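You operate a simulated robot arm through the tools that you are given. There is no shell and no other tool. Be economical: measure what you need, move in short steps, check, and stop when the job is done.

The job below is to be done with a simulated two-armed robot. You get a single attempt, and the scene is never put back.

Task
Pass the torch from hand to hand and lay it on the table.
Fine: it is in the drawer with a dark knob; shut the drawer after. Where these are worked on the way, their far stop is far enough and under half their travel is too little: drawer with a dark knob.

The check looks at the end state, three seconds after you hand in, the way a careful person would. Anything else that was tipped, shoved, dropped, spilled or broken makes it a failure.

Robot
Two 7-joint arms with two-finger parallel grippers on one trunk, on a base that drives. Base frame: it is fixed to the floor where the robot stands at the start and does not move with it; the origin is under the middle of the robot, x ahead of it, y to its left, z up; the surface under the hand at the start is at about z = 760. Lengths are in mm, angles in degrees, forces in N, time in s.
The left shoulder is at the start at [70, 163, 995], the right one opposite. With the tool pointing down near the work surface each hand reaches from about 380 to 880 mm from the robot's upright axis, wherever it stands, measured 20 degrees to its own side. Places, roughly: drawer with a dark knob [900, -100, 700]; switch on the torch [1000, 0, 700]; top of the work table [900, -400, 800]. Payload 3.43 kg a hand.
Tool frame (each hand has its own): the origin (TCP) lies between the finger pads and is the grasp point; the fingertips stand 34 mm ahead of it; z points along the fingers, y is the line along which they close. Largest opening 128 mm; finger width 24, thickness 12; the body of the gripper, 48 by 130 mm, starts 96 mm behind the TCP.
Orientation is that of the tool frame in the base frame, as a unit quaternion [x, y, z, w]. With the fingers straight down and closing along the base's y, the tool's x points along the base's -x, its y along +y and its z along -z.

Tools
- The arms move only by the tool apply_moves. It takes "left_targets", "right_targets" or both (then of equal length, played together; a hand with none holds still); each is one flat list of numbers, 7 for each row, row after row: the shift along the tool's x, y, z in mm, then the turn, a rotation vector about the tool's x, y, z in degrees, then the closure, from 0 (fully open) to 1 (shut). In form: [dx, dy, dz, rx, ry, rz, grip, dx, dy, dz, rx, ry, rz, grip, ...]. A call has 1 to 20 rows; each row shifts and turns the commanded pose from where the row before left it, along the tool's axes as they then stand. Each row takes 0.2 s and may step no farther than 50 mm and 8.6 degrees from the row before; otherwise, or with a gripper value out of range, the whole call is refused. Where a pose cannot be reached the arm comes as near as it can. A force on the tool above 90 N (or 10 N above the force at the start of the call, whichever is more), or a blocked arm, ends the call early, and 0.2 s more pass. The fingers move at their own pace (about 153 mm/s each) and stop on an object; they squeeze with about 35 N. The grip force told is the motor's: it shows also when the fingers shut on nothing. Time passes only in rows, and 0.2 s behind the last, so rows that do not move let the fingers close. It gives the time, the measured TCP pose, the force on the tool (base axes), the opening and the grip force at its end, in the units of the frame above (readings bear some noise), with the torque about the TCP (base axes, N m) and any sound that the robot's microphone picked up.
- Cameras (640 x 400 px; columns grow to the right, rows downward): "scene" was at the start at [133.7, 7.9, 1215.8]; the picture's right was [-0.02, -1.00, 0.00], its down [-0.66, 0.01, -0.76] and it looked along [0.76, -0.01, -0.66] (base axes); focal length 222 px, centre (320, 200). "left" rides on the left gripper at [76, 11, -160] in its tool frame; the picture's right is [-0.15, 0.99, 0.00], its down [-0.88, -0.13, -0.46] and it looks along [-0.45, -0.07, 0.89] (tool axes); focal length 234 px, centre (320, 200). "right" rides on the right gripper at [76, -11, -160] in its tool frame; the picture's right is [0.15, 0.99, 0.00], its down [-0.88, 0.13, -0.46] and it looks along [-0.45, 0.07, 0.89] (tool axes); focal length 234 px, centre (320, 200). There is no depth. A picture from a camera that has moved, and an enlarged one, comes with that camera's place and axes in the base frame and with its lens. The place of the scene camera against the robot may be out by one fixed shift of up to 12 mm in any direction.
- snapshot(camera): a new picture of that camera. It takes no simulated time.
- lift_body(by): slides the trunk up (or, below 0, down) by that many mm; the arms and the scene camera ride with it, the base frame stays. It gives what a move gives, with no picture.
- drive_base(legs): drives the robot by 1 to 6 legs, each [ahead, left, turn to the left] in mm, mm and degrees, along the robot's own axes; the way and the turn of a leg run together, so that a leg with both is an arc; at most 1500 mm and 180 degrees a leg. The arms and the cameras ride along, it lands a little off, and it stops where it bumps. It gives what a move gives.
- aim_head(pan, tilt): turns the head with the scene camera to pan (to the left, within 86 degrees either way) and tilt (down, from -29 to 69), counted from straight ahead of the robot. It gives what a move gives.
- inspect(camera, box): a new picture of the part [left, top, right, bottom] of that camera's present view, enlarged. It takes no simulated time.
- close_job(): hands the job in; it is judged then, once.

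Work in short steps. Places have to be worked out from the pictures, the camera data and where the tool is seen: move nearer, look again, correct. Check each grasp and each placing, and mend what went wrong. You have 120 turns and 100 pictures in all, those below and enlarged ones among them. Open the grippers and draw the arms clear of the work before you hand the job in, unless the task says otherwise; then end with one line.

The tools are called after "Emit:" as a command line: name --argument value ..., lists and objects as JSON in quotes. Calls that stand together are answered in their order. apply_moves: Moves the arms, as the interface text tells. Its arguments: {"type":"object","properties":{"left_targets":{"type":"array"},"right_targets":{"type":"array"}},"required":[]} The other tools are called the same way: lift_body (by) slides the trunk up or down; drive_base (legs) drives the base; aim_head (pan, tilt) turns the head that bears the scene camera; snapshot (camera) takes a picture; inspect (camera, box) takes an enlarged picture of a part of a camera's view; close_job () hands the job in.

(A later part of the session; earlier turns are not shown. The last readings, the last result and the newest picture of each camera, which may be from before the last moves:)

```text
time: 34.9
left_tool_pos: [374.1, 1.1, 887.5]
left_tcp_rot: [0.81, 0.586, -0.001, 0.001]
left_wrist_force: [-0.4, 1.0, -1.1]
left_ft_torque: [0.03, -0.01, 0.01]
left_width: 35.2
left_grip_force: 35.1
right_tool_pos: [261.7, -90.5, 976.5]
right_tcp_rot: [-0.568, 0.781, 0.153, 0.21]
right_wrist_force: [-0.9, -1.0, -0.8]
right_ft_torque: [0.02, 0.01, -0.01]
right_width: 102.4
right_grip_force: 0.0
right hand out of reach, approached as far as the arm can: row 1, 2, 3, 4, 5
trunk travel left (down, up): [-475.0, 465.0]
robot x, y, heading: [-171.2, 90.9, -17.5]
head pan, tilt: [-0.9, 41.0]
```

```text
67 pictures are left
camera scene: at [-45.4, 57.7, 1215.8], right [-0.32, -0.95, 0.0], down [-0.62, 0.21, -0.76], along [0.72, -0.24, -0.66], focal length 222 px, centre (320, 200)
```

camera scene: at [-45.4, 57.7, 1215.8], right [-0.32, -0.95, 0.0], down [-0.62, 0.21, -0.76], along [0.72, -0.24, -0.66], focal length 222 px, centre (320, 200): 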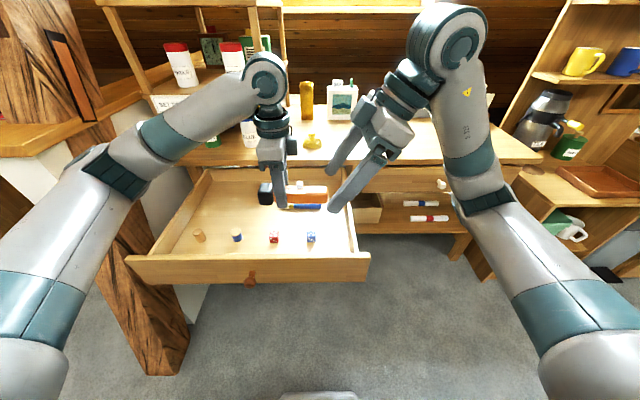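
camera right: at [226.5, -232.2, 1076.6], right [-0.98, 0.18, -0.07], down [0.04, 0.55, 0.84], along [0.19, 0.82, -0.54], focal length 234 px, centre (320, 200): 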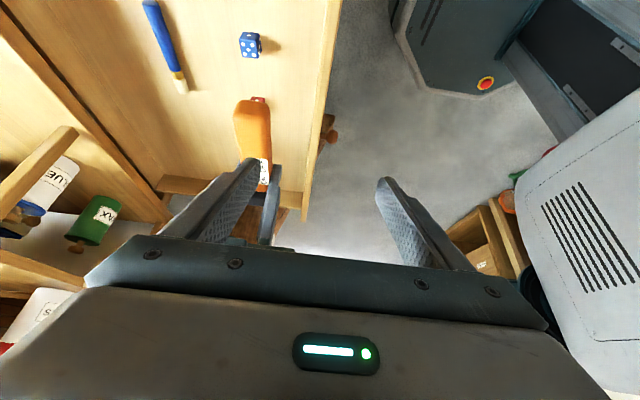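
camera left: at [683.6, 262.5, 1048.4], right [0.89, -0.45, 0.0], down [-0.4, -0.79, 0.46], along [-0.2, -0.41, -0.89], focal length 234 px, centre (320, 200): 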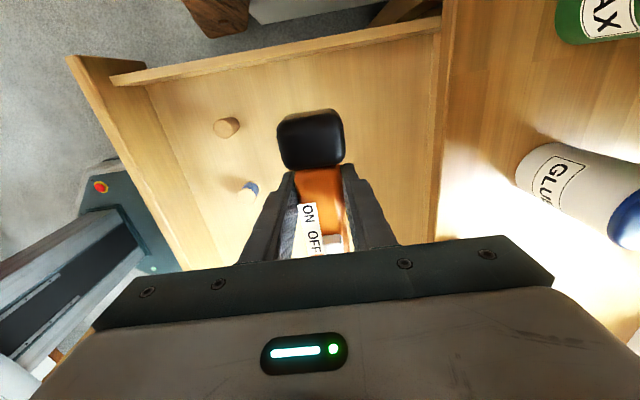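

The right arm stops short in reach with this tilt. I'll reduce the tilt by 15° and try a further forward step.

Emit:
apply_moves --right_targets '[0, 0, 0, 0, 7.5, 0, 0.2, 0, 0, 0, 0, 7.5, 0, 0.2, 0, -25, 0, 0, 0, 0, 0.2, 0, -25, 0, 0, 0, 0, 0.2]'

```text
time: 35.9
left_tool_pos: [374.3, 2.1, 887.2]
left_tcp_rot: [0.81, 0.586, -0.002, 0.002]
left_wrist_force: [0.0, 0.3, -1.9]
left_ft_torque: [0.02, -0.06, 0.01]
left_width: 35.6
left_grip_force: 35.1
right_tool_pos: [276.4, -82.4, 977.3]
right_tcp_rot: [-0.584, 0.801, 0.077, 0.105]
right_wrist_force: [-0.3, 0.3, -0.5]
right_ft_torque: [0.0, 0.0, 0.02]
right_width: 102.7
right_grip_force: 0.0
right hand out of reach, approached as far as the arm can: row 3, 4
trunk travel left (down, up): [-475.0, 465.0]
robot x, y, heading: [-172.8, 92.0, -18.0]
head pan, tilt: [-0.9, 41.0]
```

Better to bring the torch to the right hand: I'll draw the left hand back 65 mm, leaving the tail right under the right gripper.

Emit:
apply_moves --left_targets '[0, -22, 0, 0, 0, 0, 1, 0, -22, 0, 0, 0, 0, 1, 0, -22, 0, 0, 0, 0, 1]'

Emit:
snapshot --camera "right"

Emit:
snapshot --camera "scene"

```text
time: 36.6
left_tool_pos: [311.0, 19.7, 888.9]
left_tcp_rot: [0.81, 0.586, -0.002, 0.003]
left_wrist_force: [0.5, 0.3, -0.9]
left_ft_torque: [0.03, -0.02, -0.01]
left_width: 35.3
left_grip_force: 35.1
right_tool_pos: [276.0, -81.7, 977.1]
right_tcp_rot: [-0.584, 0.801, 0.077, 0.107]
right_wrist_force: [-0.7, -0.5, -0.4]
right_ft_torque: [0.0, -0.01, -0.01]
right_width: 102.3
right_grip_force: 0.0
trunk travel left (down, up): [-475.0, 465.0]
robot x, y, heading: [-168.9, 91.7, -17.7]
head pan, tilt: [-0.9, 41.0]
```

```text
66 pictures are left
camera right: at [250.3, -193.9, 1111.4], right [-0.98, 0.17, -0.04], down [0.1, 0.74, 0.67], along [0.14, 0.65, -0.74], focal length 234 px, centre (320, 200)
```

right: 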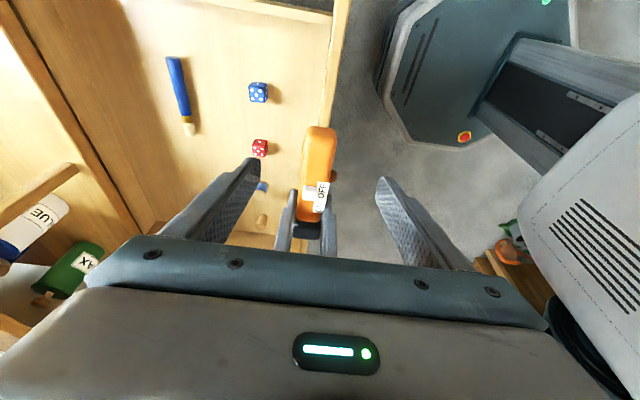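

```text
65 pictures are left
camera scene: at [-45.5, 58.5, 1215.9], right [-0.32, -0.95, 0.0], down [-0.62, 0.21, -0.76], along [0.72, -0.24, -0.66], focal length 222 px, centre (320, 200)
```

scene: 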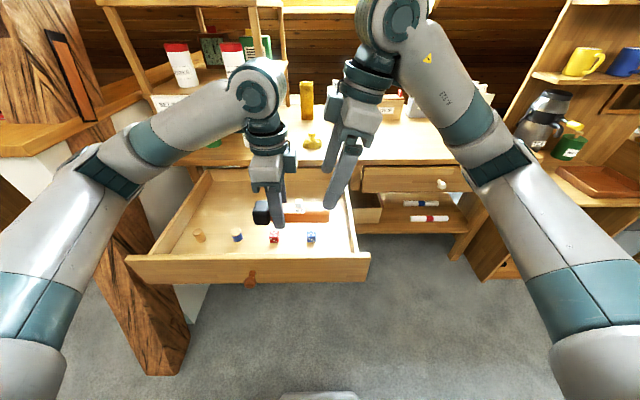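

The tail is centred below the right gripper. Descend along the tool to straddle the tail end, keeping off the slider.

Emit:
apply_moves --right_targets '[2, -0.5, 23, 0, 0, 0, 0.2, 2, -0.5, 23, 0, 0, 0, 0.2, 2, -0.5, 23, 0, 0, 0, 0.2, 2, -0.5, 23, 0, 0, 0, 0.2]'

Emit:
snapshot --camera "right"

Emit:
inspect --camera "scene" --box '[220, 140, 380, 240]'

```text
time: 37.6
left_tool_pos: [313.1, 20.1, 888.0]
left_tcp_rot: [0.81, 0.586, -0.001, 0.001]
left_wrist_force: [0.4, 0.4, -2.1]
left_ft_torque: [0.01, 0.01, 0.01]
left_width: 35.4
left_grip_force: 35.1
right_tool_pos: [271.1, -80.5, 912.6]
right_tcp_rot: [-0.582, 0.803, 0.078, 0.105]
right_wrist_force: [0.2, -0.9, -0.4]
right_ft_torque: [0.01, 0.0, -0.01]
right_width: 102.2
right_grip_force: 0.1
right hand out of reach, approached as far as the arm can: row 2, 3, 4
trunk travel left (down, up): [-475.0, 465.0]
robot x, y, heading: [-172.6, 90.3, -17.8]
head pan, tilt: [-0.9, 41.0]
```

```text
64 pictures are left
camera right: at [246.1, -191.6, 1047.0], right [-0.98, 0.17, -0.04], down [0.11, 0.73, 0.67], along [0.14, 0.66, -0.74], focal length 234 px, centre (320, 200)
```

right: 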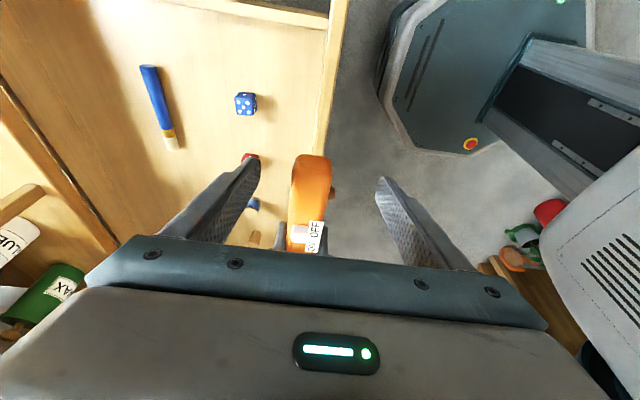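

```text
4.00 times, centred on (300, 190) of scene
camera zoom: at [-45.0, 58.2, 1215.8], right [-0.32, -0.95, 0.0], down [-0.62, 0.21, -0.76], along [0.72, -0.24, -0.66], focal length 887 px, centre (400, 240)
```

zoom: 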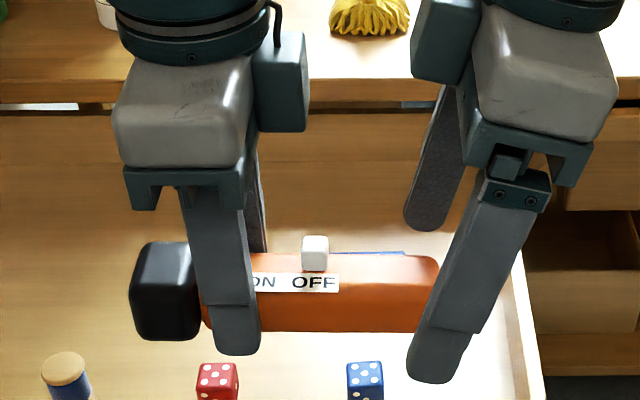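

The right arm is limited there, so I'll bring the torch up to it: raise the left hand 28 mm and shift it 18 mm right.

Emit:
apply_moves --left_targets '[-9, -4, -14, 0, 0, 0, 1, -9, -3, -14, 0, 0, 0, 1]'

Emit:
snapshot --camera "right"

Emit:
inspect --camera "scene" --box '[220, 140, 380, 240]'

```text
time: 38.2
left_tool_pos: [300.6, 6.9, 915.5]
left_tcp_rot: [0.811, 0.585, -0.001, 0.002]
left_wrist_force: [-0.3, 0.4, -2.2]
left_ft_torque: [0.0, -0.01, 0.02]
left_width: 35.3
left_grip_force: 35.0
right_tool_pos: [271.7, -79.8, 913.3]
right_tcp_rot: [-0.581, 0.803, 0.077, 0.105]
right_wrist_force: [-1.1, -0.4, 0.0]
right_ft_torque: [0.03, -0.01, 0.03]
right_width: 102.4
right_grip_force: 0.2
trunk travel left (down, up): [-475.0, 465.0]
robot x, y, heading: [-172.9, 91.4, -17.6]
head pan, tilt: [-0.9, 41.0]
```

```text
62 pictures are left
camera right: at [246.0, -191.6, 1047.3], right [-0.98, 0.17, -0.04], down [0.11, 0.73, 0.67], along [0.14, 0.66, -0.74], focal length 234 px, centre (320, 200)
```

right: 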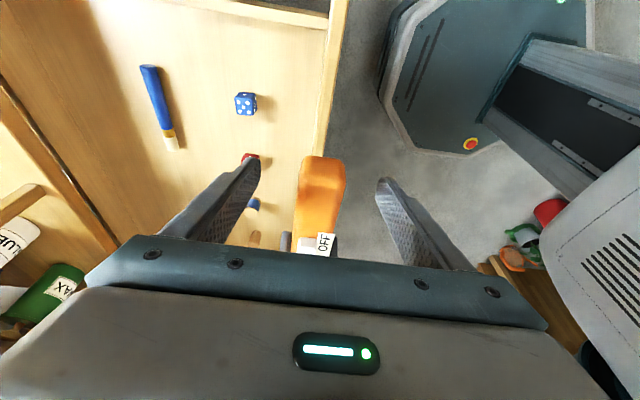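

```text
4.00 times, centred on (300, 190) of scene
camera zoom: at [-45.3, 58.2, 1215.8], right [-0.32, -0.95, 0.0], down [-0.62, 0.21, -0.76], along [0.72, -0.24, -0.66], focal length 887 px, centre (400, 240)
```

zoom: 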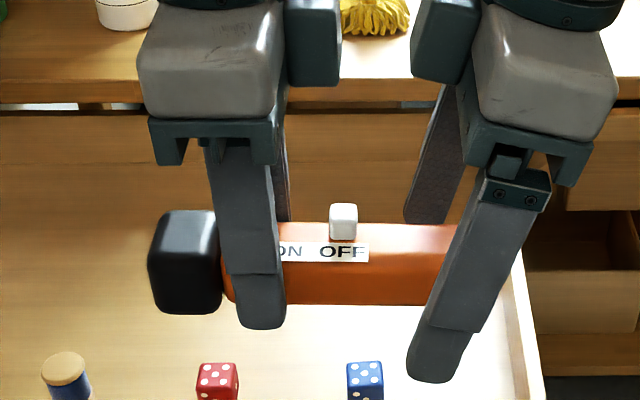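

Torch tail sits between the right fingers. Close the right hand.

Emit:
apply_moves --right_targets '[0, 0, 0, 0, 0, 0, 0.6, 0, 0, 0, 0, 0, 0, 1, 0, 0, 0, 0, 0, 0, 1]'

Emit:
inspect --camera "scene" --box '[220, 140, 380, 240]'

```text
time: 39.0
left_tool_pos: [300.9, 6.3, 916.9]
left_tcp_rot: [0.811, 0.585, -0.001, 0.002]
left_wrist_force: [0.2, -0.2, -1.3]
left_ft_torque: [0.17, 0.24, 0.22]
left_width: 35.1
left_grip_force: 35.1
right_tool_pos: [271.2, -79.3, 912.9]
right_tcp_rot: [-0.581, 0.803, 0.078, 0.106]
right_wrist_force: [-1.1, 0.2, 0.5]
right_ft_torque: [-0.17, -0.19, -0.13]
right_width: 35.7
right_grip_force: 35.3
trunk travel left (down, up): [-475.0, 465.0]
robot x, y, heading: [-171.9, 94.7, -17.8]
head pan, tilt: [-0.9, 41.0]
```

```text
4.00 times, centred on (300, 190) of scene
camera zoom: at [-45.1, 58.3, 1215.8], right [-0.32, -0.95, 0.0], down [-0.62, 0.21, -0.76], along [0.72, -0.24, -0.66], focal length 887 px, centre (400, 240)
```

zoom: 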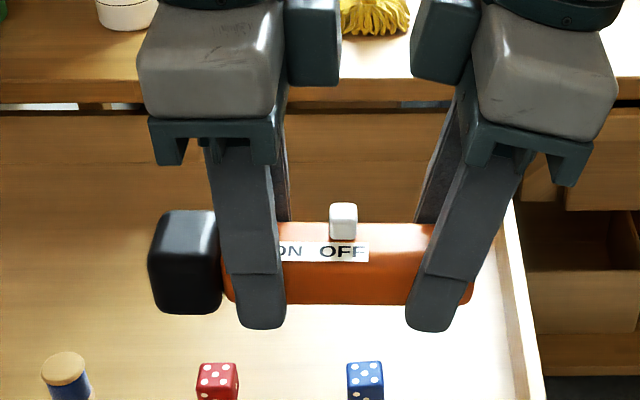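

Both hands hold it (35 mm each). Release with the left hand and raise it clear.

Emit:
apply_moves --left_targets '[0, 0, 0, 0, 0, 0, 0.4, 0, 0, 0, 0, 0, 0, 0.3, 0, 0, -25, 0, 0, 0, 0.3, 0, 0, -35, 0, 0, 0, 0.3, 20, 0, -35, 0, 0, 0, 0.3, 40, 0, 0, 0, 0, 0, 0.3, 40, 0, 0, 0, 0, 0, 0.3, 40, 0, 0, 0, 0, 0, 0.3]'

Emit:
snapshot --camera "scene"

Emit:
snapshot --camera "right"

```text
time: 40.9
left_tool_pos: [344.5, 143.2, 1010.7]
left_tcp_rot: [0.811, 0.584, -0.002, 0.002]
left_wrist_force: [-0.8, 0.3, -0.1]
left_ft_torque: [-0.01, 0.02, 0.05]
left_width: 89.7
left_grip_force: 0.0
right_tool_pos: [271.7, -78.5, 914.3]
right_tcp_rot: [-0.582, 0.803, 0.076, 0.105]
right_wrist_force: [-0.7, -0.3, 0.2]
right_ft_torque: [-0.1, 0.07, 0.0]
right_width: 35.6
right_grip_force: 35.2
trunk travel left (down, up): [-475.0, 465.0]
robot x, y, heading: [-168.7, 90.4, -17.9]
head pan, tilt: [-0.9, 41.0]
```

```text
59 pictures are left
camera scene: at [-44.9, 59.9, 1215.8], right [-0.32, -0.95, 0.0], down [-0.62, 0.21, -0.76], along [0.72, -0.24, -0.66], focal length 222 px, centre (320, 200)
```

scene: 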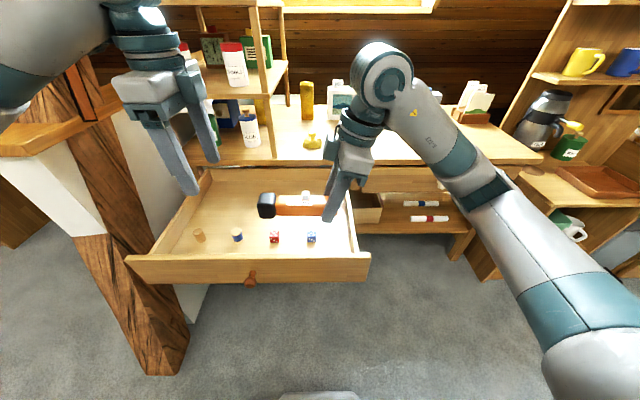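

```text
58 pictures are left
camera right: at [246.2, -190.1, 1047.7], right [-0.98, 0.17, -0.04], down [0.11, 0.74, 0.67], along [0.14, 0.65, -0.74], focal length 234 px, centre (320, 200)
```

right: 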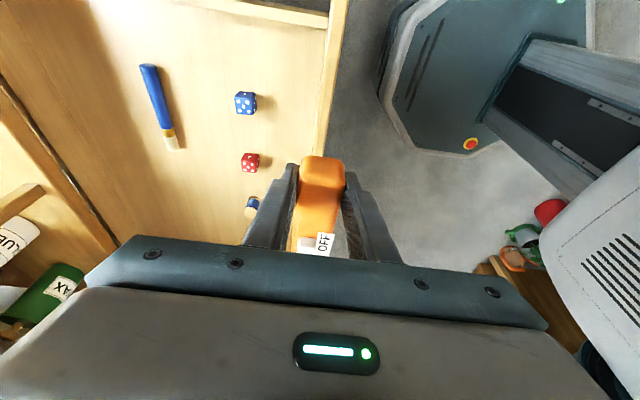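

The right hand now holds the torch alone, level. Next I'll shut the drawer with the left hand: back off for room and turn the left hand back to the knob posture.

Emit:
drive_base --legs '[[-160, 0, 0]]'

Emit:
apply_moves --left_targets '[0, 0, 0, 0, 0, -8.2, 0.4, 0, 0, 0, 0, 0, -8.2, 0.4, 0, 0, 0, 0, 0, -8.2, 0.4, 0, 0, 0, 0, 0, -8.2, 0.4, 0, 0, 0, 0, 0, -8.2, 0.4, 0, 0, 0, 0, 0, -8.2, 0.4, 0, 0, 0, 0, 0, -8.2, 0.4, 0, 0, 0, 0, 0, -8.2, 0.4, 0, 0, 0, 0, 0, -8.2, 0.4, 0, 0, 0, 0, 0, -8.2, 0.4, 0, 0, 0, 0, 0, -8, 0.4, 0, 0, 0, 0, -7.5, 0, 0.4, 0, 0, 0, 0, -7.5, 0, 0.4, 0, 0, 0, 0, -7.5, 0, 0.4, 0, 0, 0, 0, -7.5, 0, 0.4, 0, 0, 0, 0, -7.5, 0, 0.4, 0, 0, 0, 0, -7.5, 0, 0.4, 0, 0, 0, 0, -7.5, 0, 0.4, 0, 0, 0, 0, -7.5, 0, 0.4]'

Emit:
snapshot --camera "scene"

```text
time: 42.3
left_tool_pos: [191.0, 189.2, 1011.9]
left_tcp_rot: [0.812, 0.583, -0.001, 0.002]
left_wrist_force: [0.0, 0.5, 0.0]
left_ft_torque: [0.0, -0.04, 0.0]
left_width: 89.8
left_grip_force: 0.0
right_tool_pos: [117.2, -31.5, 913.0]
right_tcp_rot: [-0.58, 0.804, 0.077, 0.106]
right_wrist_force: [-0.3, -0.6, 0.2]
right_ft_torque: [-0.13, -0.01, -0.03]
right_width: 35.4
right_grip_force: 35.3
trunk travel left (down, up): [-475.0, 465.0]
robot x, y, heading: [-328.3, 141.5, -18.0]
head pan, tilt: [-0.9, 41.0]
```

```text
time: 46.3
left_tool_pos: [241.9, 162.5, 1052.0]
left_tcp_rot: [0.139, 0.854, -0.083, 0.494]
left_wrist_force: [0.4, -0.6, 0.1]
left_ft_torque: [-0.03, -0.03, -0.03]
left_width: 76.7
left_grip_force: 0.1
left hand out of reach, approached as far as the arm can: row 17, 18, 19
right_tool_pos: [119.4, -32.1, 912.8]
right_tcp_rot: [-0.58, 0.804, 0.078, 0.106]
right_wrist_force: [-0.9, -0.2, -0.2]
right_ft_torque: [-0.11, 0.06, 0.0]
right_width: 35.7
right_grip_force: 35.0
trunk travel left (down, up): [-475.0, 465.0]
robot x, y, heading: [-323.1, 141.6, -17.8]
head pan, tilt: [-0.9, 41.0]
```

```text
57 pictures are left
camera scene: at [-197.0, 106.9, 1215.8], right [-0.32, -0.95, 0.0], down [-0.62, 0.21, -0.75], along [0.71, -0.24, -0.66], focal length 222 px, centre (320, 200)
```

scene: 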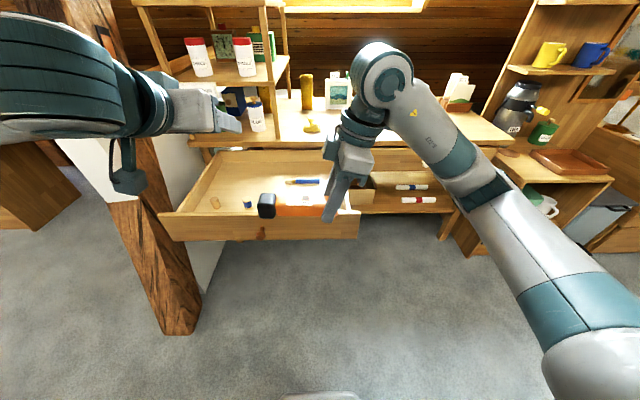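

The held torch is near where the left arm must come down. I'll swing the right hand back about the vertical (keeping the torch level), then move it to the right.

Emit:
apply_moves --right_targets '[0, 0, 0, 2.12, 0, 7.92, 1, 0, 0, 0, 2.12, 0, 7.92, 1, 0, 0, 0, 2.12, 0, 7.92, 1, 0, 0, 0, 2.12, 0, 7.92, 1, 0, 0, 0, 2.12, 0, 7.92, 1, 0, 0, 0, 2.12, 0, 7.92, 1, 0, 0, 0, 2.12, 0, 7.92, 1, 0, 0, 0, 2.12, 0, 7.92, 1, 0, 0, 0, 2.12, 0, 7.92, 1, 0, 0, 0, 2.12, 0, 7.92, 1, 0, 0, 0, 2.12, 0, 7.92, 1, 0, -35, 0, 0, 0, 0, 1, 0, -35, 0, 0, 0, 0, 1, 0, -35, 0, 0, 0, 0, 1, 0, -35, 0, 0, 0, 0, 1]'

Emit:
snapshot --camera "scene"

```text
time: 49.5
left_tool_pos: [240.9, 161.8, 1051.0]
left_tcp_rot: [0.138, 0.855, -0.081, 0.493]
left_wrist_force: [-0.7, -0.4, 0.2]
left_ft_torque: [0.02, -0.02, -0.02]
left_width: 76.9
left_grip_force: 0.1
right_tool_pos: [74.7, -166.1, 911.0]
right_tcp_rot: [0.159, 0.979, -0.019, 0.128]
right_wrist_force: [0.0, -0.7, -0.2]
right_ft_torque: [0.05, 0.1, -0.01]
right_width: 35.7
right_grip_force: 35.4
trunk travel left (down, up): [-475.0, 465.0]
robot x, y, heading: [-324.1, 142.9, -18.0]
head pan, tilt: [-0.9, 41.0]
```

```text
56 pictures are left
camera scene: at [-198.0, 105.8, 1215.9], right [-0.32, -0.95, 0.0], down [-0.62, 0.21, -0.76], along [0.71, -0.24, -0.66], focal length 222 px, centre (320, 200)
```

scene: 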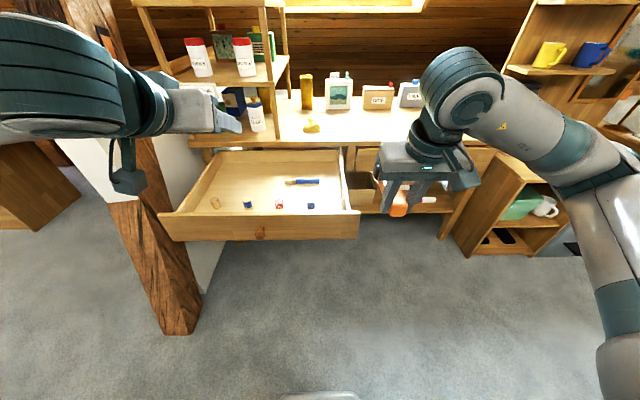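

Good, torch is out of the way. I'll lower the left hand to the pre-grasp point in front of the knob.

Emit:
apply_moves --left_targets '[39.1, -1.9, 18.7, 0, 0, 0, 0.4, 39.1, -1.9, 18.7, 0, 0, 0, 0.4, 39.1, -1.9, 18.7, 0, 0, 0, 0.4, 39.1, -1.9, 18.7, 0, 0, 0, 0.4, 39.1, -1.9, 18.7, 0, 0, 0, 0.4, 39.1, -1.9, 18.7, 0, 0, 0, 0.4, 39.1, -1.9, 18.7, 0, 0, 0, 0.4, 39.1, -1.9, 18.7, 0, 0, 0, 0.4]'

Emit:
snapshot --camera "left"

Emit:
snapshot --camera "scene"

```text
time: 51.3
left_tool_pos: [271.2, 126.4, 724.9]
left_tcp_rot: [0.138, 0.854, -0.082, 0.495]
left_wrist_force: [0.8, -1.1, 0.8]
left_ft_torque: [0.0, 0.0, -0.02]
left_width: 76.9
left_grip_force: 0.1
left hand out of reach, approached as far as the arm can: row 1, 2, 3, 4
right_tool_pos: [75.2, -165.0, 911.8]
right_tcp_rot: [0.16, 0.979, -0.02, 0.128]
right_wrist_force: [-0.5, 0.6, 0.1]
right_ft_torque: [0.01, 0.11, -0.01]
right_width: 35.6
right_grip_force: 34.9
trunk travel left (down, up): [-475.0, 465.0]
robot x, y, heading: [-325.0, 141.1, -17.7]
head pan, tilt: [-0.9, 41.0]
```

```text
55 pictures are left
camera left: at [107.9, 192.3, 738.0], right [0.38, 0.92, 0.12], down [0.0, -0.13, 0.99], along [0.92, -0.38, -0.05], focal length 234 px, centre (320, 200)
```

left: 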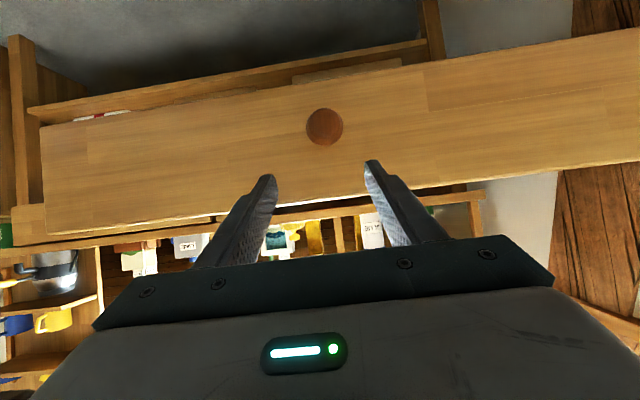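

```text
54 pictures are left
camera scene: at [-197.4, 106.9, 1215.9], right [-0.32, -0.95, 0.0], down [-0.62, 0.21, -0.76], along [0.71, -0.24, -0.66], focal length 222 px, centre (320, 200)
```

scene: 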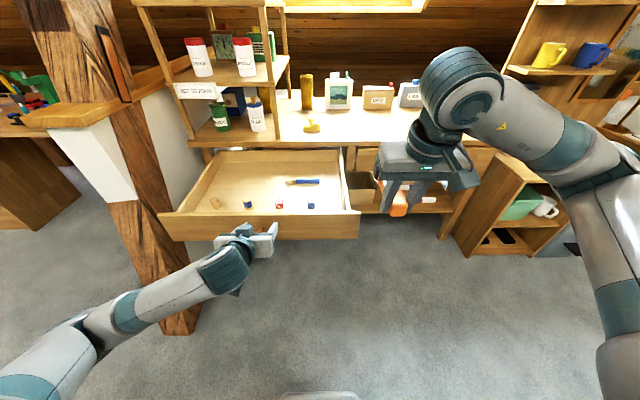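

The hand ended too close to the drawer front. I'll back off 60 mm before lowering.

Emit:
drive_base --legs '[[-60, 0, 0]]'

Emit:
apply_moves --left_targets '[17, 4, 10, 0, 0, 0, 0.4, 17, 4, 10, 0, 0, 0, 0.4]'

Emit:
snapshot --camera "left"

```text
time: 52.2
left_tool_pos: [213.4, 144.6, 726.6]
left_tcp_rot: [0.139, 0.855, -0.083, 0.493]
left_wrist_force: [-0.3, -0.2, -0.2]
left_ft_torque: [0.0, 0.0, 0.0]
left_width: 76.9
left_grip_force: 0.0
right_tool_pos: [18.1, -147.2, 912.4]
right_tcp_rot: [0.162, 0.978, -0.02, 0.129]
right_wrist_force: [-0.4, 0.4, 0.4]
right_ft_torque: [0.06, 0.07, 0.01]
right_width: 35.8
right_grip_force: 34.9
trunk travel left (down, up): [-475.0, 465.0]
robot x, y, heading: [-381.5, 156.3, -17.8]
head pan, tilt: [-0.9, 41.0]
```

```text
time: 52.8
left_tool_pos: [217.6, 149.5, 684.2]
left_tcp_rot: [0.139, 0.855, -0.083, 0.494]
left_wrist_force: [0.1, 0.5, 0.7]
left_ft_torque: [-0.02, 0.0, -0.02]
left_width: 76.9
left_grip_force: 0.0
right_tool_pos: [17.6, -147.6, 910.3]
right_tcp_rot: [0.16, 0.979, -0.02, 0.127]
right_wrist_force: [0.4, 0.4, -0.2]
right_ft_torque: [0.02, 0.11, 0.01]
right_width: 35.4
right_grip_force: 35.1
trunk travel left (down, up): [-475.0, 465.0]
robot x, y, heading: [-380.7, 156.6, -18.2]
head pan, tilt: [-0.9, 41.0]
```

```text
53 pictures are left
camera left: at [53.4, 216.4, 697.7], right [0.38, 0.91, 0.12], down [0.0, -0.13, 0.99], along [0.92, -0.38, -0.05], focal length 234 px, centre (320, 200)
```

left: 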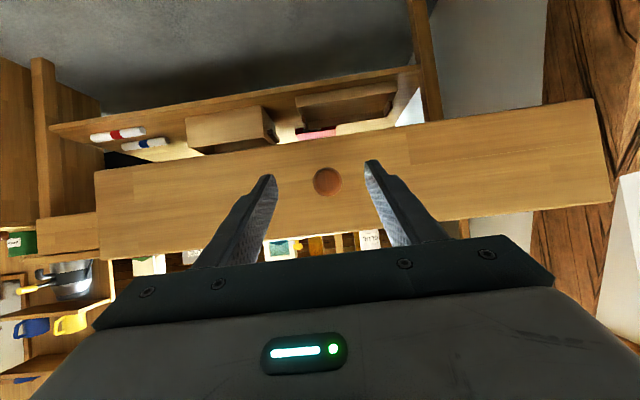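

Knob is nicely centred. I'll advance and close on it.

Emit:
apply_moves --left_targets '[-5.7, 1, 20, 0, 0, 0, 0.4, -5.7, 1, 20, 0, 0, 0, 0.4, -5.6, 1, 18, 0, 0, 0, 0.4, 0, 0, 0, 0, 0, 0, 1, 0, 0, 0, 0, 0, 0, 1]'

Emit:
snapshot --camera "left"

```text
time: 54.0
left_tool_pos: [274.1, 134.5, 670.6]
left_tcp_rot: [0.139, 0.854, -0.082, 0.494]
left_wrist_force: [1.9, 2.3, -0.4]
left_ft_torque: [0.11, -0.04, 0.05]
left_width: 33.8
left_grip_force: 44.8
right_tool_pos: [18.8, -147.0, 911.0]
right_tcp_rot: [0.161, 0.979, -0.02, 0.126]
right_wrist_force: [-0.4, 0.0, 0.1]
right_ft_torque: [0.04, 0.1, 0.01]
right_width: 35.5
right_grip_force: 35.0
trunk travel left (down, up): [-475.0, 465.0]
robot x, y, heading: [-378.2, 158.0, -17.7]
head pan, tilt: [-0.9, 41.0]
```

```text
52 pictures are left
camera left: at [110.4, 201.9, 683.8], right [0.38, 0.92, 0.12], down [0.0, -0.13, 0.99], along [0.92, -0.38, -0.05], focal length 234 px, centre (320, 200)
```

left: 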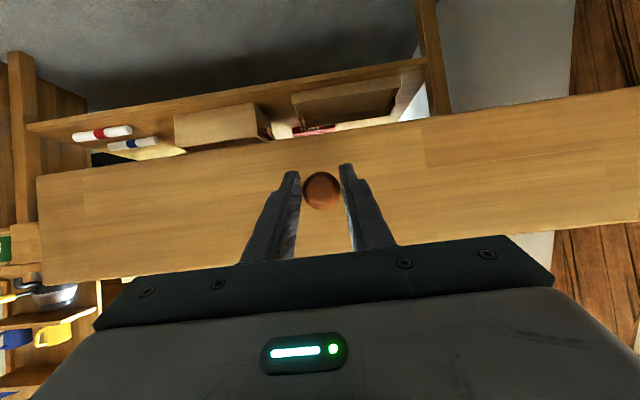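

Knob gripped. I'll push the drawer in by driving forward slowly with the hand held.

Emit:
drive_base --legs '[[150, -2, 0]]'

Emit:
snapshot --camera "scene"

```text
time: 55.4
left_tool_pos: [412.3, 90.7, 670.5]
left_tcp_rot: [0.138, 0.854, -0.082, 0.494]
left_wrist_force: [11.5, 32.4, 3.0]
left_ft_torque: [0.34, 0.38, 0.64]
left_width: 33.8
left_grip_force: 44.9
right_tool_pos: [156.1, -193.5, 911.8]
right_tcp_rot: [0.161, 0.979, -0.02, 0.127]
right_wrist_force: [0.4, -0.7, 0.0]
right_ft_torque: [0.01, 0.14, 0.01]
right_width: 35.7
right_grip_force: 35.2
trunk travel left (down, up): [-475.0, 465.0]
robot x, y, heading: [-244.0, 115.9, -18.3]
head pan, tilt: [-0.9, 41.0]
```

```text
51 pictures are left
camera scene: at [-116.7, 80.7, 1215.8], right [-0.33, -0.94, 0.0], down [-0.62, 0.21, -0.75], along [0.71, -0.25, -0.66], focal length 222 px, centre (320, 200)
```

scene: 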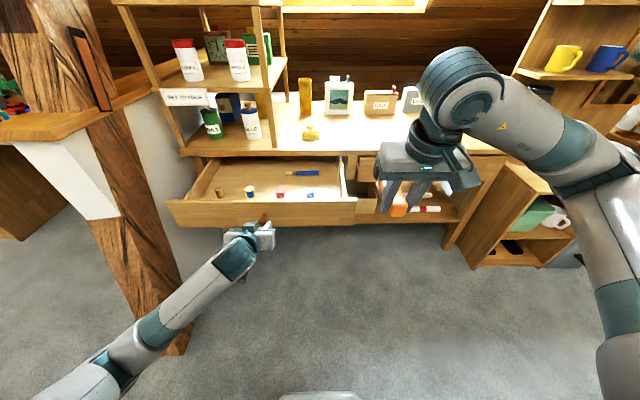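

It is sliding in, with a slight sideways load. I'll correct a few mm to the left and continue.

Emit:
drive_base --legs '[[150, 6, 0]]'

Emit:
snapshot --camera "scene"

```text
time: 56.8
left_tool_pos: [552.0, 44.6, 671.4]
left_tcp_rot: [0.142, 0.854, -0.083, 0.494]
left_wrist_force: [-6.4, -16.4, -3.9]
left_ft_torque: [-0.16, 0.71, -0.91]
left_width: 33.6
left_grip_force: 45.0
right_tool_pos: [296.1, -237.3, 911.3]
right_tcp_rot: [0.162, 0.978, -0.019, 0.127]
right_wrist_force: [-0.5, -0.2, -0.2]
right_ft_torque: [0.08, 0.12, -0.04]
right_width: 35.8
right_grip_force: 34.8
trunk travel left (down, up): [-475.0, 465.0]
robot x, y, heading: [-103.4, 71.6, -18.4]
head pan, tilt: [-0.9, 41.0]
```

```text
50 pictures are left
camera scene: at [24.5, 35.6, 1215.6], right [-0.33, -0.94, 0.0], down [-0.62, 0.22, -0.75], along [0.71, -0.25, -0.66], focal length 222 px, centre (320, 200)
```

scene: 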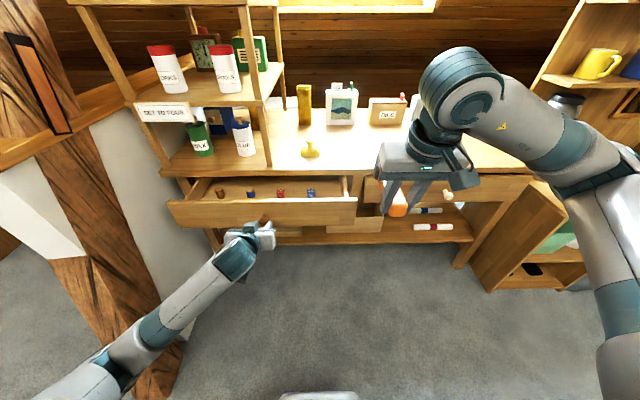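

About 140 mm remain. I'll push the rest with the arm.

Emit:
apply_moves --left_targets '[-10, 0, 17.3, 0, 0, 0, 1, -10, 0, 17.3, 0, 0, 0, 1, -10, 0, 17.3, 0, 0, 0, 1, -10, 0, 17.3, 0, 0, 0, 1, -10, 0, 17.3, 0, 0, 0, 1, -10, 0, 17.3, 0, 0, 0, 1]'

Emit:
snapshot --camera "scene"

```text
time: 58.1
left_tool_pos: [668.2, 8.8, 671.2]
left_tcp_rot: [0.14, 0.855, -0.082, 0.493]
left_wrist_force: [3.5, 1.6, -4.1]
left_ft_torque: [0.22, 0.4, 0.65]
left_width: 33.8
left_grip_force: 44.7
right_tool_pos: [295.6, -235.6, 911.3]
right_tcp_rot: [0.163, 0.978, -0.021, 0.127]
right_wrist_force: [0.3, 1.4, 0.0]
right_ft_torque: [0.09, 0.09, 0.02]
right_width: 35.5
right_grip_force: 35.2
trunk travel left (down, up): [-475.0, 465.0]
robot x, y, heading: [-102.6, 69.7, -18.3]
head pan, tilt: [-0.9, 41.0]
```

```text
49 pictures are left
camera scene: at [24.2, 37.8, 1215.8], right [-0.33, -0.94, 0.0], down [-0.62, 0.22, -0.75], along [0.71, -0.25, -0.66], focal length 222 px, centre (320, 200)
```

scene: 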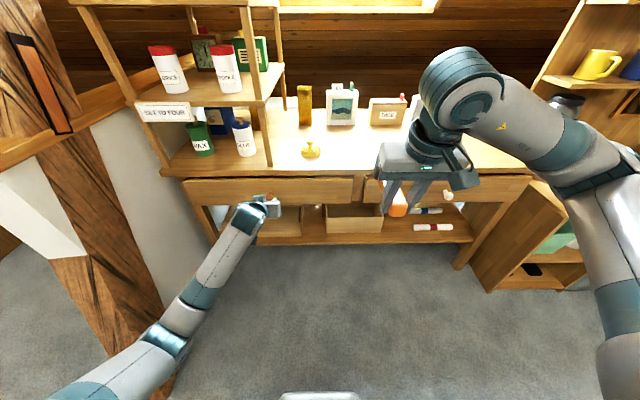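

About 20 mm to go; small steps until the stop.

Emit:
apply_moves --left_targets '[-4, 0, 7, 0, 0, 0, 1, -3, 0, 5.2, 0, 0, 0, 1, -2.5, 0, 4.3, 0, 0, 0, 1, -2.5, 0, 4.3, 0, 0, 0, 1, -2.5, 0, 4.3, 0, 0, 0, 1]'

Emit:
inspect --camera "scene" --box '[160, 140, 400, 290]'

```text
time: 59.4
left_tool_pos: [686.2, 1.3, 673.8]
left_tcp_rot: [0.139, 0.855, -0.082, 0.494]
left_wrist_force: [-80.2, 32.1, -0.5]
left_ft_torque: [0.13, -0.08, 1.06]
left_width: 33.7
left_grip_force: 45.3
right_tool_pos: [289.6, -233.8, 914.9]
right_tcp_rot: [0.161, 0.978, -0.02, 0.13]
right_wrist_force: [-0.1, 0.3, 0.3]
right_ft_torque: [-0.01, 0.11, -0.02]
right_width: 35.4
right_grip_force: 34.9
trunk travel left (down, up): [-475.0, 465.0]
robot x, y, heading: [-102.3, 70.7, -18.2]
head pan, tilt: [-0.9, 41.0]
```

```text
2.67 times, centred on (280, 215) of scene
camera zoom: at [15.9, 40.7, 1216.8], right [-0.33, -0.94, 0.0], down [-0.61, 0.21, -0.76], along [0.72, -0.25, -0.65], focal length 591 px, centre (427, 160)
```

zoom: 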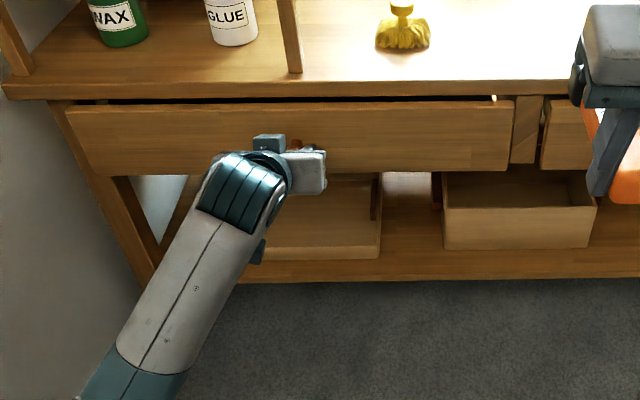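

86 N at the same spot it started from: the drawer is shut. Release and withdraw the left hand, then raise it.

Emit:
apply_moves --left_targets '[0, 0, 0, 0, 0, 0, 0.5, 0, 0, 0, 0, 0, 0, 0.4, 10, 0, -17.3, 0, 0, 0, 0.4, 20, 0, -34.6, 0, 0, 0, 0.4, 20, 0, -34.6, 0, 0, 0, 0.4]'

Emit:
inspect --camera "scene" --box '[160, 140, 400, 290]'

Emit:
snapshot --camera "left"

```text
time: 59.9
left_tool_pos: [680.1, -14.7, 673.5]
left_tcp_rot: [0.147, 0.854, -0.091, 0.491]
left_wrist_force: [-37.7, -1.1, 15.0]
left_ft_torque: [0.32, -0.37, 0.87]
left_width: 69.4
left_grip_force: 0.2
right_tool_pos: [288.7, -237.5, 912.6]
right_tcp_rot: [0.164, 0.978, -0.021, 0.13]
right_wrist_force: [0.3, -0.9, -0.3]
right_ft_torque: [0.06, 0.09, -0.02]
right_width: 35.7
right_grip_force: 34.8
trunk travel left (down, up): [-475.0, 465.0]
robot x, y, heading: [-104.6, 72.1, -18.4]
head pan, tilt: [-0.9, 41.0]
stopped in row 2 (left hand): the force on the tool passed its limit at 97 N (the readings are from after the stop); the commanded pose is now the measured one
```

```text
2.67 times, centred on (280, 215) of scene
camera zoom: at [16.1, 37.0, 1216.9], right [-0.33, -0.94, 0.0], down [-0.61, 0.22, -0.76], along [0.72, -0.25, -0.65], focal length 591 px, centre (427, 160)
```

zoom: 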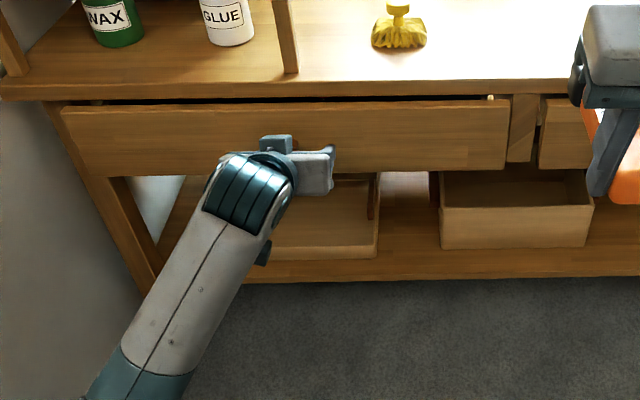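

```text
46 pictures are left
camera left: at [518.4, 56.6, 686.7], right [0.41, 0.91, 0.12], down [0.0, -0.13, 0.99], along [0.91, -0.4, -0.05], focal length 234 px, centre (320, 200)
```

left: 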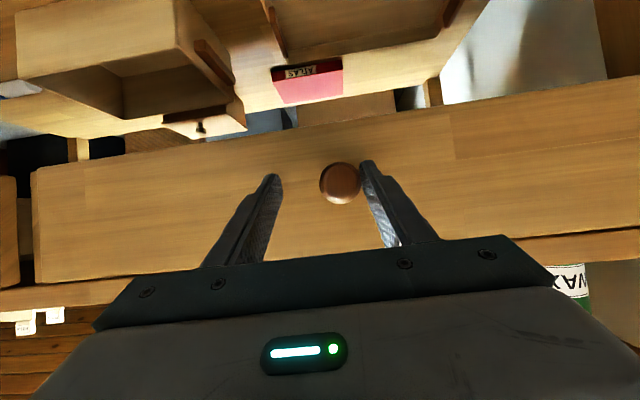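

Preload made the hand slip sideways, but the knob is free and the drawer is still shut. Retreat straight back.

Emit:
apply_moves --left_targets '[2, 3, -4, 0, 0, 0, 0.4, 10, 3, -17.3, 0, 0, 0, 0.4, 20, 0, -34.6, 0, 0, 0, 0.4, 20, 0, -34.6, 0, 0, 0, 0.4]'

Emit:
inspect --camera "scene" --box '[160, 140, 400, 290]'

Emit:
snapshot --camera "left"

```text
time: 60.9
left_tool_pos: [586.6, 29.9, 671.9]
left_tcp_rot: [0.145, 0.856, -0.088, 0.489]
left_wrist_force: [-0.1, -1.4, 0.3]
left_ft_torque: [0.02, 0.04, 0.02]
left_width: 76.8
left_grip_force: 0.0
right_tool_pos: [293.5, -237.7, 911.6]
right_tcp_rot: [0.164, 0.978, -0.021, 0.128]
right_wrist_force: [-0.6, -0.1, 0.2]
right_ft_torque: [0.05, 0.11, 0.03]
right_width: 35.5
right_grip_force: 35.2
trunk travel left (down, up): [-475.0, 465.0]
robot x, y, heading: [-101.6, 70.8, -18.7]
head pan, tilt: [-0.9, 41.0]
```

```text
2.67 times, centred on (280, 215) of scene
camera zoom: at [22.0, 36.6, 1215.9], right [-0.33, -0.94, 0.0], down [-0.62, 0.22, -0.76], along [0.71, -0.25, -0.66], focal length 591 px, centre (427, 160)
```

zoom: 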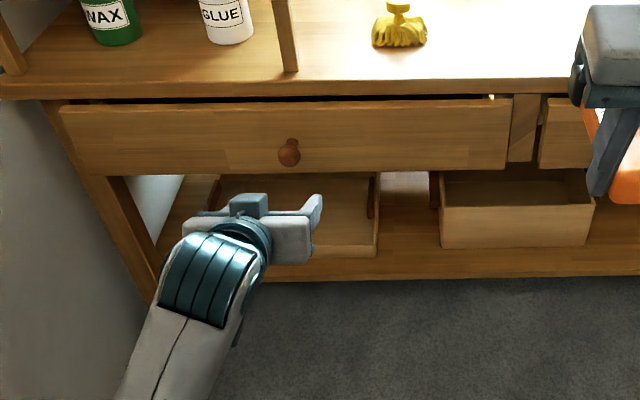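

```text
44 pictures are left
camera left: at [424.2, 99.1, 686.3], right [0.4, 0.91, 0.12], down [0.01, -0.13, 0.99], along [0.92, -0.4, -0.06], focal length 234 px, centre (320, 200)
```

left: 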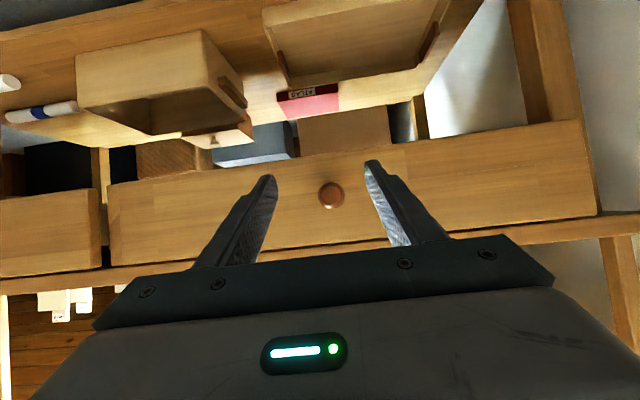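

Drawer shut, flush as at the start. I'll raise and retract the left hand, then move in for placing with the right.

Emit:
apply_moves --left_targets '[-24.4, 0, -32.8, 0, 0, 0, 0.4, -24.4, 0, -32.8, 0, 0, 0, 0.4, -24.4, 0, -32.8, 0, 0, 0, 0.4, -24.4, 0, -32.8, 0, 0, 0, 0.4, -24.4, 0, -32.8, 0, 0, 0, 0.4, -24.4, 0, -32.8, 0, 0, 0, 0.4, -24.4, 0, -32.8, 0, 0, 0, 0.4, -24.4, 0, -32.8, 0, 0, 0, 0.4]'

Emit:
drive_base --legs '[[100, 0, 0]]'

Emit:
snapshot --camera "scene"

Emit:
snapshot --camera "right"

```text
time: 62.7
left_tool_pos: [513.0, 57.7, 858.1]
left_tcp_rot: [0.145, 0.855, -0.089, 0.489]
left_wrist_force: [-0.5, 0.0, -1.1]
left_ft_torque: [0.0, -0.01, 0.0]
left_width: 76.6
left_grip_force: 0.1
left hand out of reach, approached as far as the arm can: row 6, 7, 8
right_tool_pos: [293.5, -237.5, 912.0]
right_tcp_rot: [0.164, 0.978, -0.02, 0.128]
right_wrist_force: [-0.2, -0.3, 0.2]
right_ft_torque: [0.04, 0.13, -0.03]
right_width: 35.7
right_grip_force: 34.6
trunk travel left (down, up): [-475.0, 465.0]
robot x, y, heading: [-103.7, 70.6, -18.5]
head pan, tilt: [-0.9, 41.0]
```

```text
time: 63.8
left_tool_pos: [609.4, 25.1, 857.7]
left_tcp_rot: [0.146, 0.856, -0.089, 0.488]
left_wrist_force: [0.0, -0.3, -1.5]
left_ft_torque: [0.0, 0.02, 0.02]
left_width: 76.8
left_grip_force: 0.0
right_tool_pos: [390.0, -269.2, 911.1]
right_tcp_rot: [0.165, 0.978, -0.02, 0.127]
right_wrist_force: [0.2, 0.3, -0.8]
right_ft_torque: [0.0, 0.16, -0.02]
right_width: 35.7
right_grip_force: 35.3
trunk travel left (down, up): [-475.0, 465.0]
robot x, y, heading: [-8.4, 38.5, -18.3]
head pan, tilt: [-0.9, 41.0]
```

```text
43 pictures are left
camera scene: at [119.9, 4.1, 1215.6], right [-0.33, -0.94, 0.0], down [-0.62, 0.22, -0.75], along [0.71, -0.25, -0.66], focal length 222 px, centre (320, 200)
```

scene: 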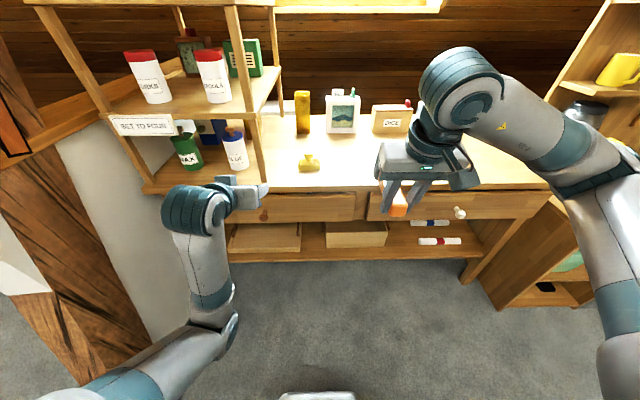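

```text
42 pictures are left
camera right: at [277.8, -243.3, 1045.6], right [0.19, 0.98, -0.04], down [0.74, -0.12, 0.67], along [0.65, -0.15, -0.75], focal length 234 px, centre (320, 200)
```

right: 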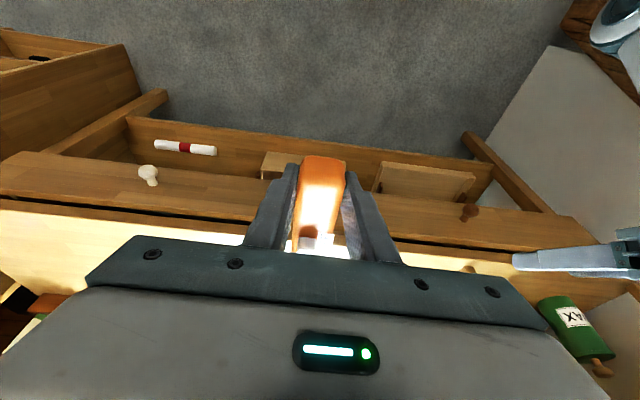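

Path ahead on the table looks free at this side (the duck is ~190 mm to the left). Move the torch forward over the table.

Emit:
apply_moves --right_targets '[-40, 0, 10.8, 0, 0, 0, 1, -40, 0, 10.8, 0, 0, 0, 1, -40, 0, 10.8, 0, 0, 0, 1, -40, 0, 10.8, 0, 0, 0, 1, -40, 0, 10.8, 0, 0, 0, 1, -40, 0, 10.8, 0, 0, 0, 1, -40, 0, 10.8, 0, 0, 0, 1]'

Emit:
snapshot --camera "scene"

Emit:
snapshot --camera "right"

```text
time: 65.4
left_tool_pos: [609.4, 26.0, 857.3]
left_tcp_rot: [0.145, 0.856, -0.088, 0.488]
left_wrist_force: [0.8, 0.9, -0.2]
left_ft_torque: [0.0, -0.01, 0.02]
left_width: 76.7
left_grip_force: 0.0
right_tool_pos: [664.1, -365.2, 908.6]
right_tcp_rot: [0.164, 0.978, -0.02, 0.127]
right_wrist_force: [0.6, 0.7, -0.2]
right_ft_torque: [0.03, 0.13, 0.01]
right_width: 35.7
right_grip_force: 35.1
trunk travel left (down, up): [-475.0, 465.0]
robot x, y, heading: [-6.0, 38.5, -18.9]
head pan, tilt: [-0.9, 41.0]
```

```text
41 pictures are left
camera scene: at [119.4, 4.7, 1215.7], right [-0.33, -0.94, 0.0], down [-0.62, 0.22, -0.75], along [0.71, -0.25, -0.66], focal length 222 px, centre (320, 200)
```

scene: 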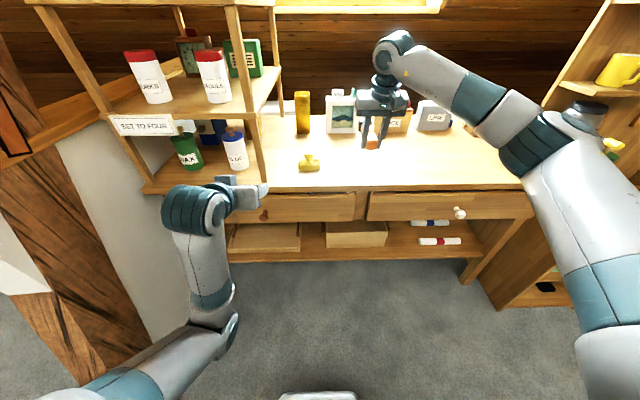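

```text
40 pictures are left
camera right: at [552.1, -337.1, 1042.9], right [0.19, 0.98, -0.04], down [0.74, -0.12, 0.67], along [0.65, -0.15, -0.74], focal length 234 px, centre (320, 200)
```

right: 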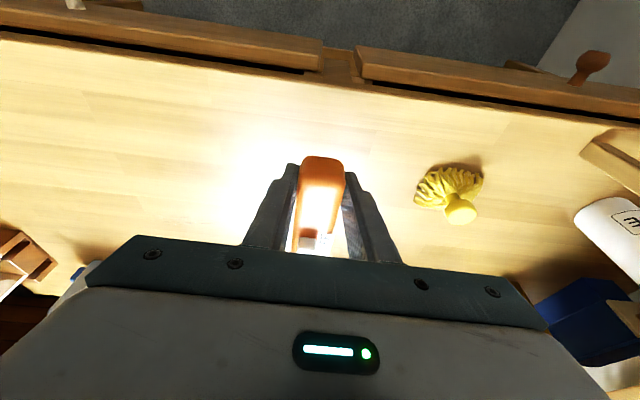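

Head end is over clear table. Lower straight down most of the way.

Emit:
apply_moves --right_targets '[7.8, 0, 29, 0, 0, 0, 1, 7.8, 0, 29, 0, 0, 0, 1, 6.5, 0, 24, 0, 0, 0, 1]'

Emit:
inspect --camera "scene" --box '[300, 80, 460, 180]'

```text
time: 66.2
left_tool_pos: [609.7, 25.5, 858.1]
left_tcp_rot: [0.145, 0.856, -0.087, 0.488]
left_wrist_force: [0.4, 0.6, -0.1]
left_ft_torque: [0.0, 0.01, -0.03]
left_width: 77.0
left_grip_force: 0.1
right_tool_pos: [661.7, -364.9, 822.9]
right_tcp_rot: [0.164, 0.978, -0.021, 0.127]
right_wrist_force: [0.1, -0.3, -0.2]
right_ft_torque: [0.02, 0.11, -0.02]
right_width: 36.0
right_grip_force: 35.1
trunk travel left (down, up): [-475.0, 465.0]
robot x, y, heading: [-8.7, 37.5, -18.6]
head pan, tilt: [-0.9, 41.0]
```

```text
4.00 times, centred on (380, 130) of scene
camera zoom: at [119.2, 4.2, 1215.7], right [-0.33, -0.94, 0.0], down [-0.62, 0.22, -0.75], along [0.71, -0.25, -0.66], focal length 887 px, centre (80, 480)
```

zoom: 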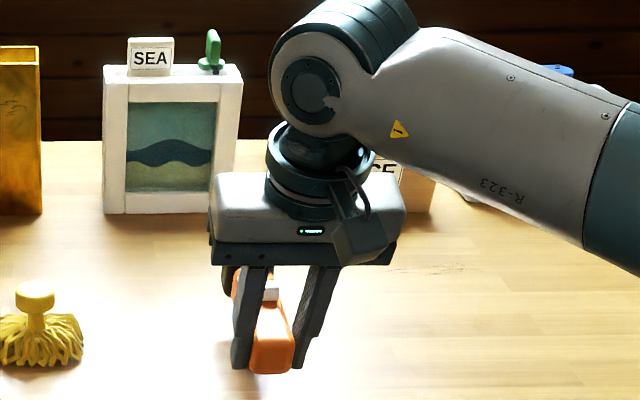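

About 30 mm left. Lower in small steps and watch the force.

Emit:
apply_moves --right_targets '[1.8, 0, 6.8, 0, 0, 0, 1, 1.8, 0, 6.8, 0, 0, 0, 1]'

Emit:
apply_moves --right_targets '[1, 0, 3.9, 0, 0, 0, 1]'

Emit:
inspect --camera "scene" --box '[340, 130, 420, 180]'

```text
time: 66.8
left_tool_pos: [609.2, 25.0, 858.3]
left_tcp_rot: [0.145, 0.856, -0.088, 0.489]
left_wrist_force: [0.0, -0.2, -0.5]
left_ft_torque: [-0.01, -0.02, -0.03]
left_width: 77.0
left_grip_force: 0.1
right_tool_pos: [663.0, -363.7, 809.9]
right_tcp_rot: [0.164, 0.978, -0.02, 0.126]
right_wrist_force: [-0.6, 0.7, 0.2]
right_ft_torque: [0.06, 0.13, 0.03]
right_width: 35.7
right_grip_force: 34.9
trunk travel left (down, up): [-475.0, 465.0]
robot x, y, heading: [-5.4, 39.1, -18.6]
head pan, tilt: [-0.9, 41.0]
```

```text
time: 67.2
left_tool_pos: [608.5, 24.9, 858.1]
left_tcp_rot: [0.145, 0.856, -0.088, 0.489]
left_wrist_force: [0.0, -0.1, 0.9]
left_ft_torque: [0.01, 0.01, 0.01]
left_width: 76.9
left_grip_force: 0.1
right_tool_pos: [663.7, -363.1, 805.6]
right_tcp_rot: [0.164, 0.978, -0.02, 0.126]
right_wrist_force: [0.4, 0.4, -0.6]
right_ft_torque: [0.05, 0.11, 0.01]
right_width: 35.8
right_grip_force: 34.6
trunk travel left (down, up): [-475.0, 465.0]
robot x, y, heading: [-6.1, 38.4, -18.4]
head pan, tilt: [-0.9, 41.0]
```

```text
8.00 times, centred on (380, 155) of scene
camera zoom: at [118.8, 4.5, 1215.8], right [-0.33, -0.94, 0.0], down [-0.62, 0.22, -0.75], along [0.71, -0.25, -0.66], focal length 1774 px, centre (-160, 560)
```

zoom: 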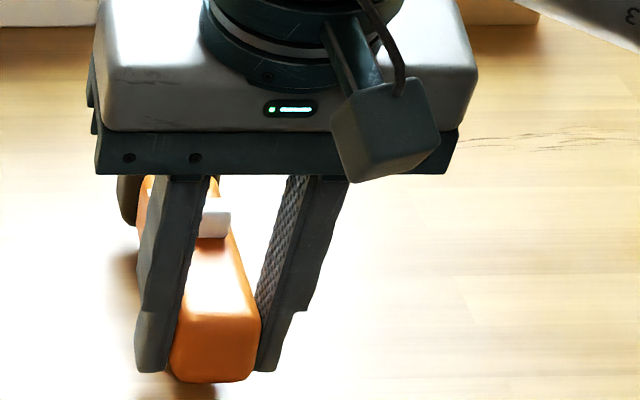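

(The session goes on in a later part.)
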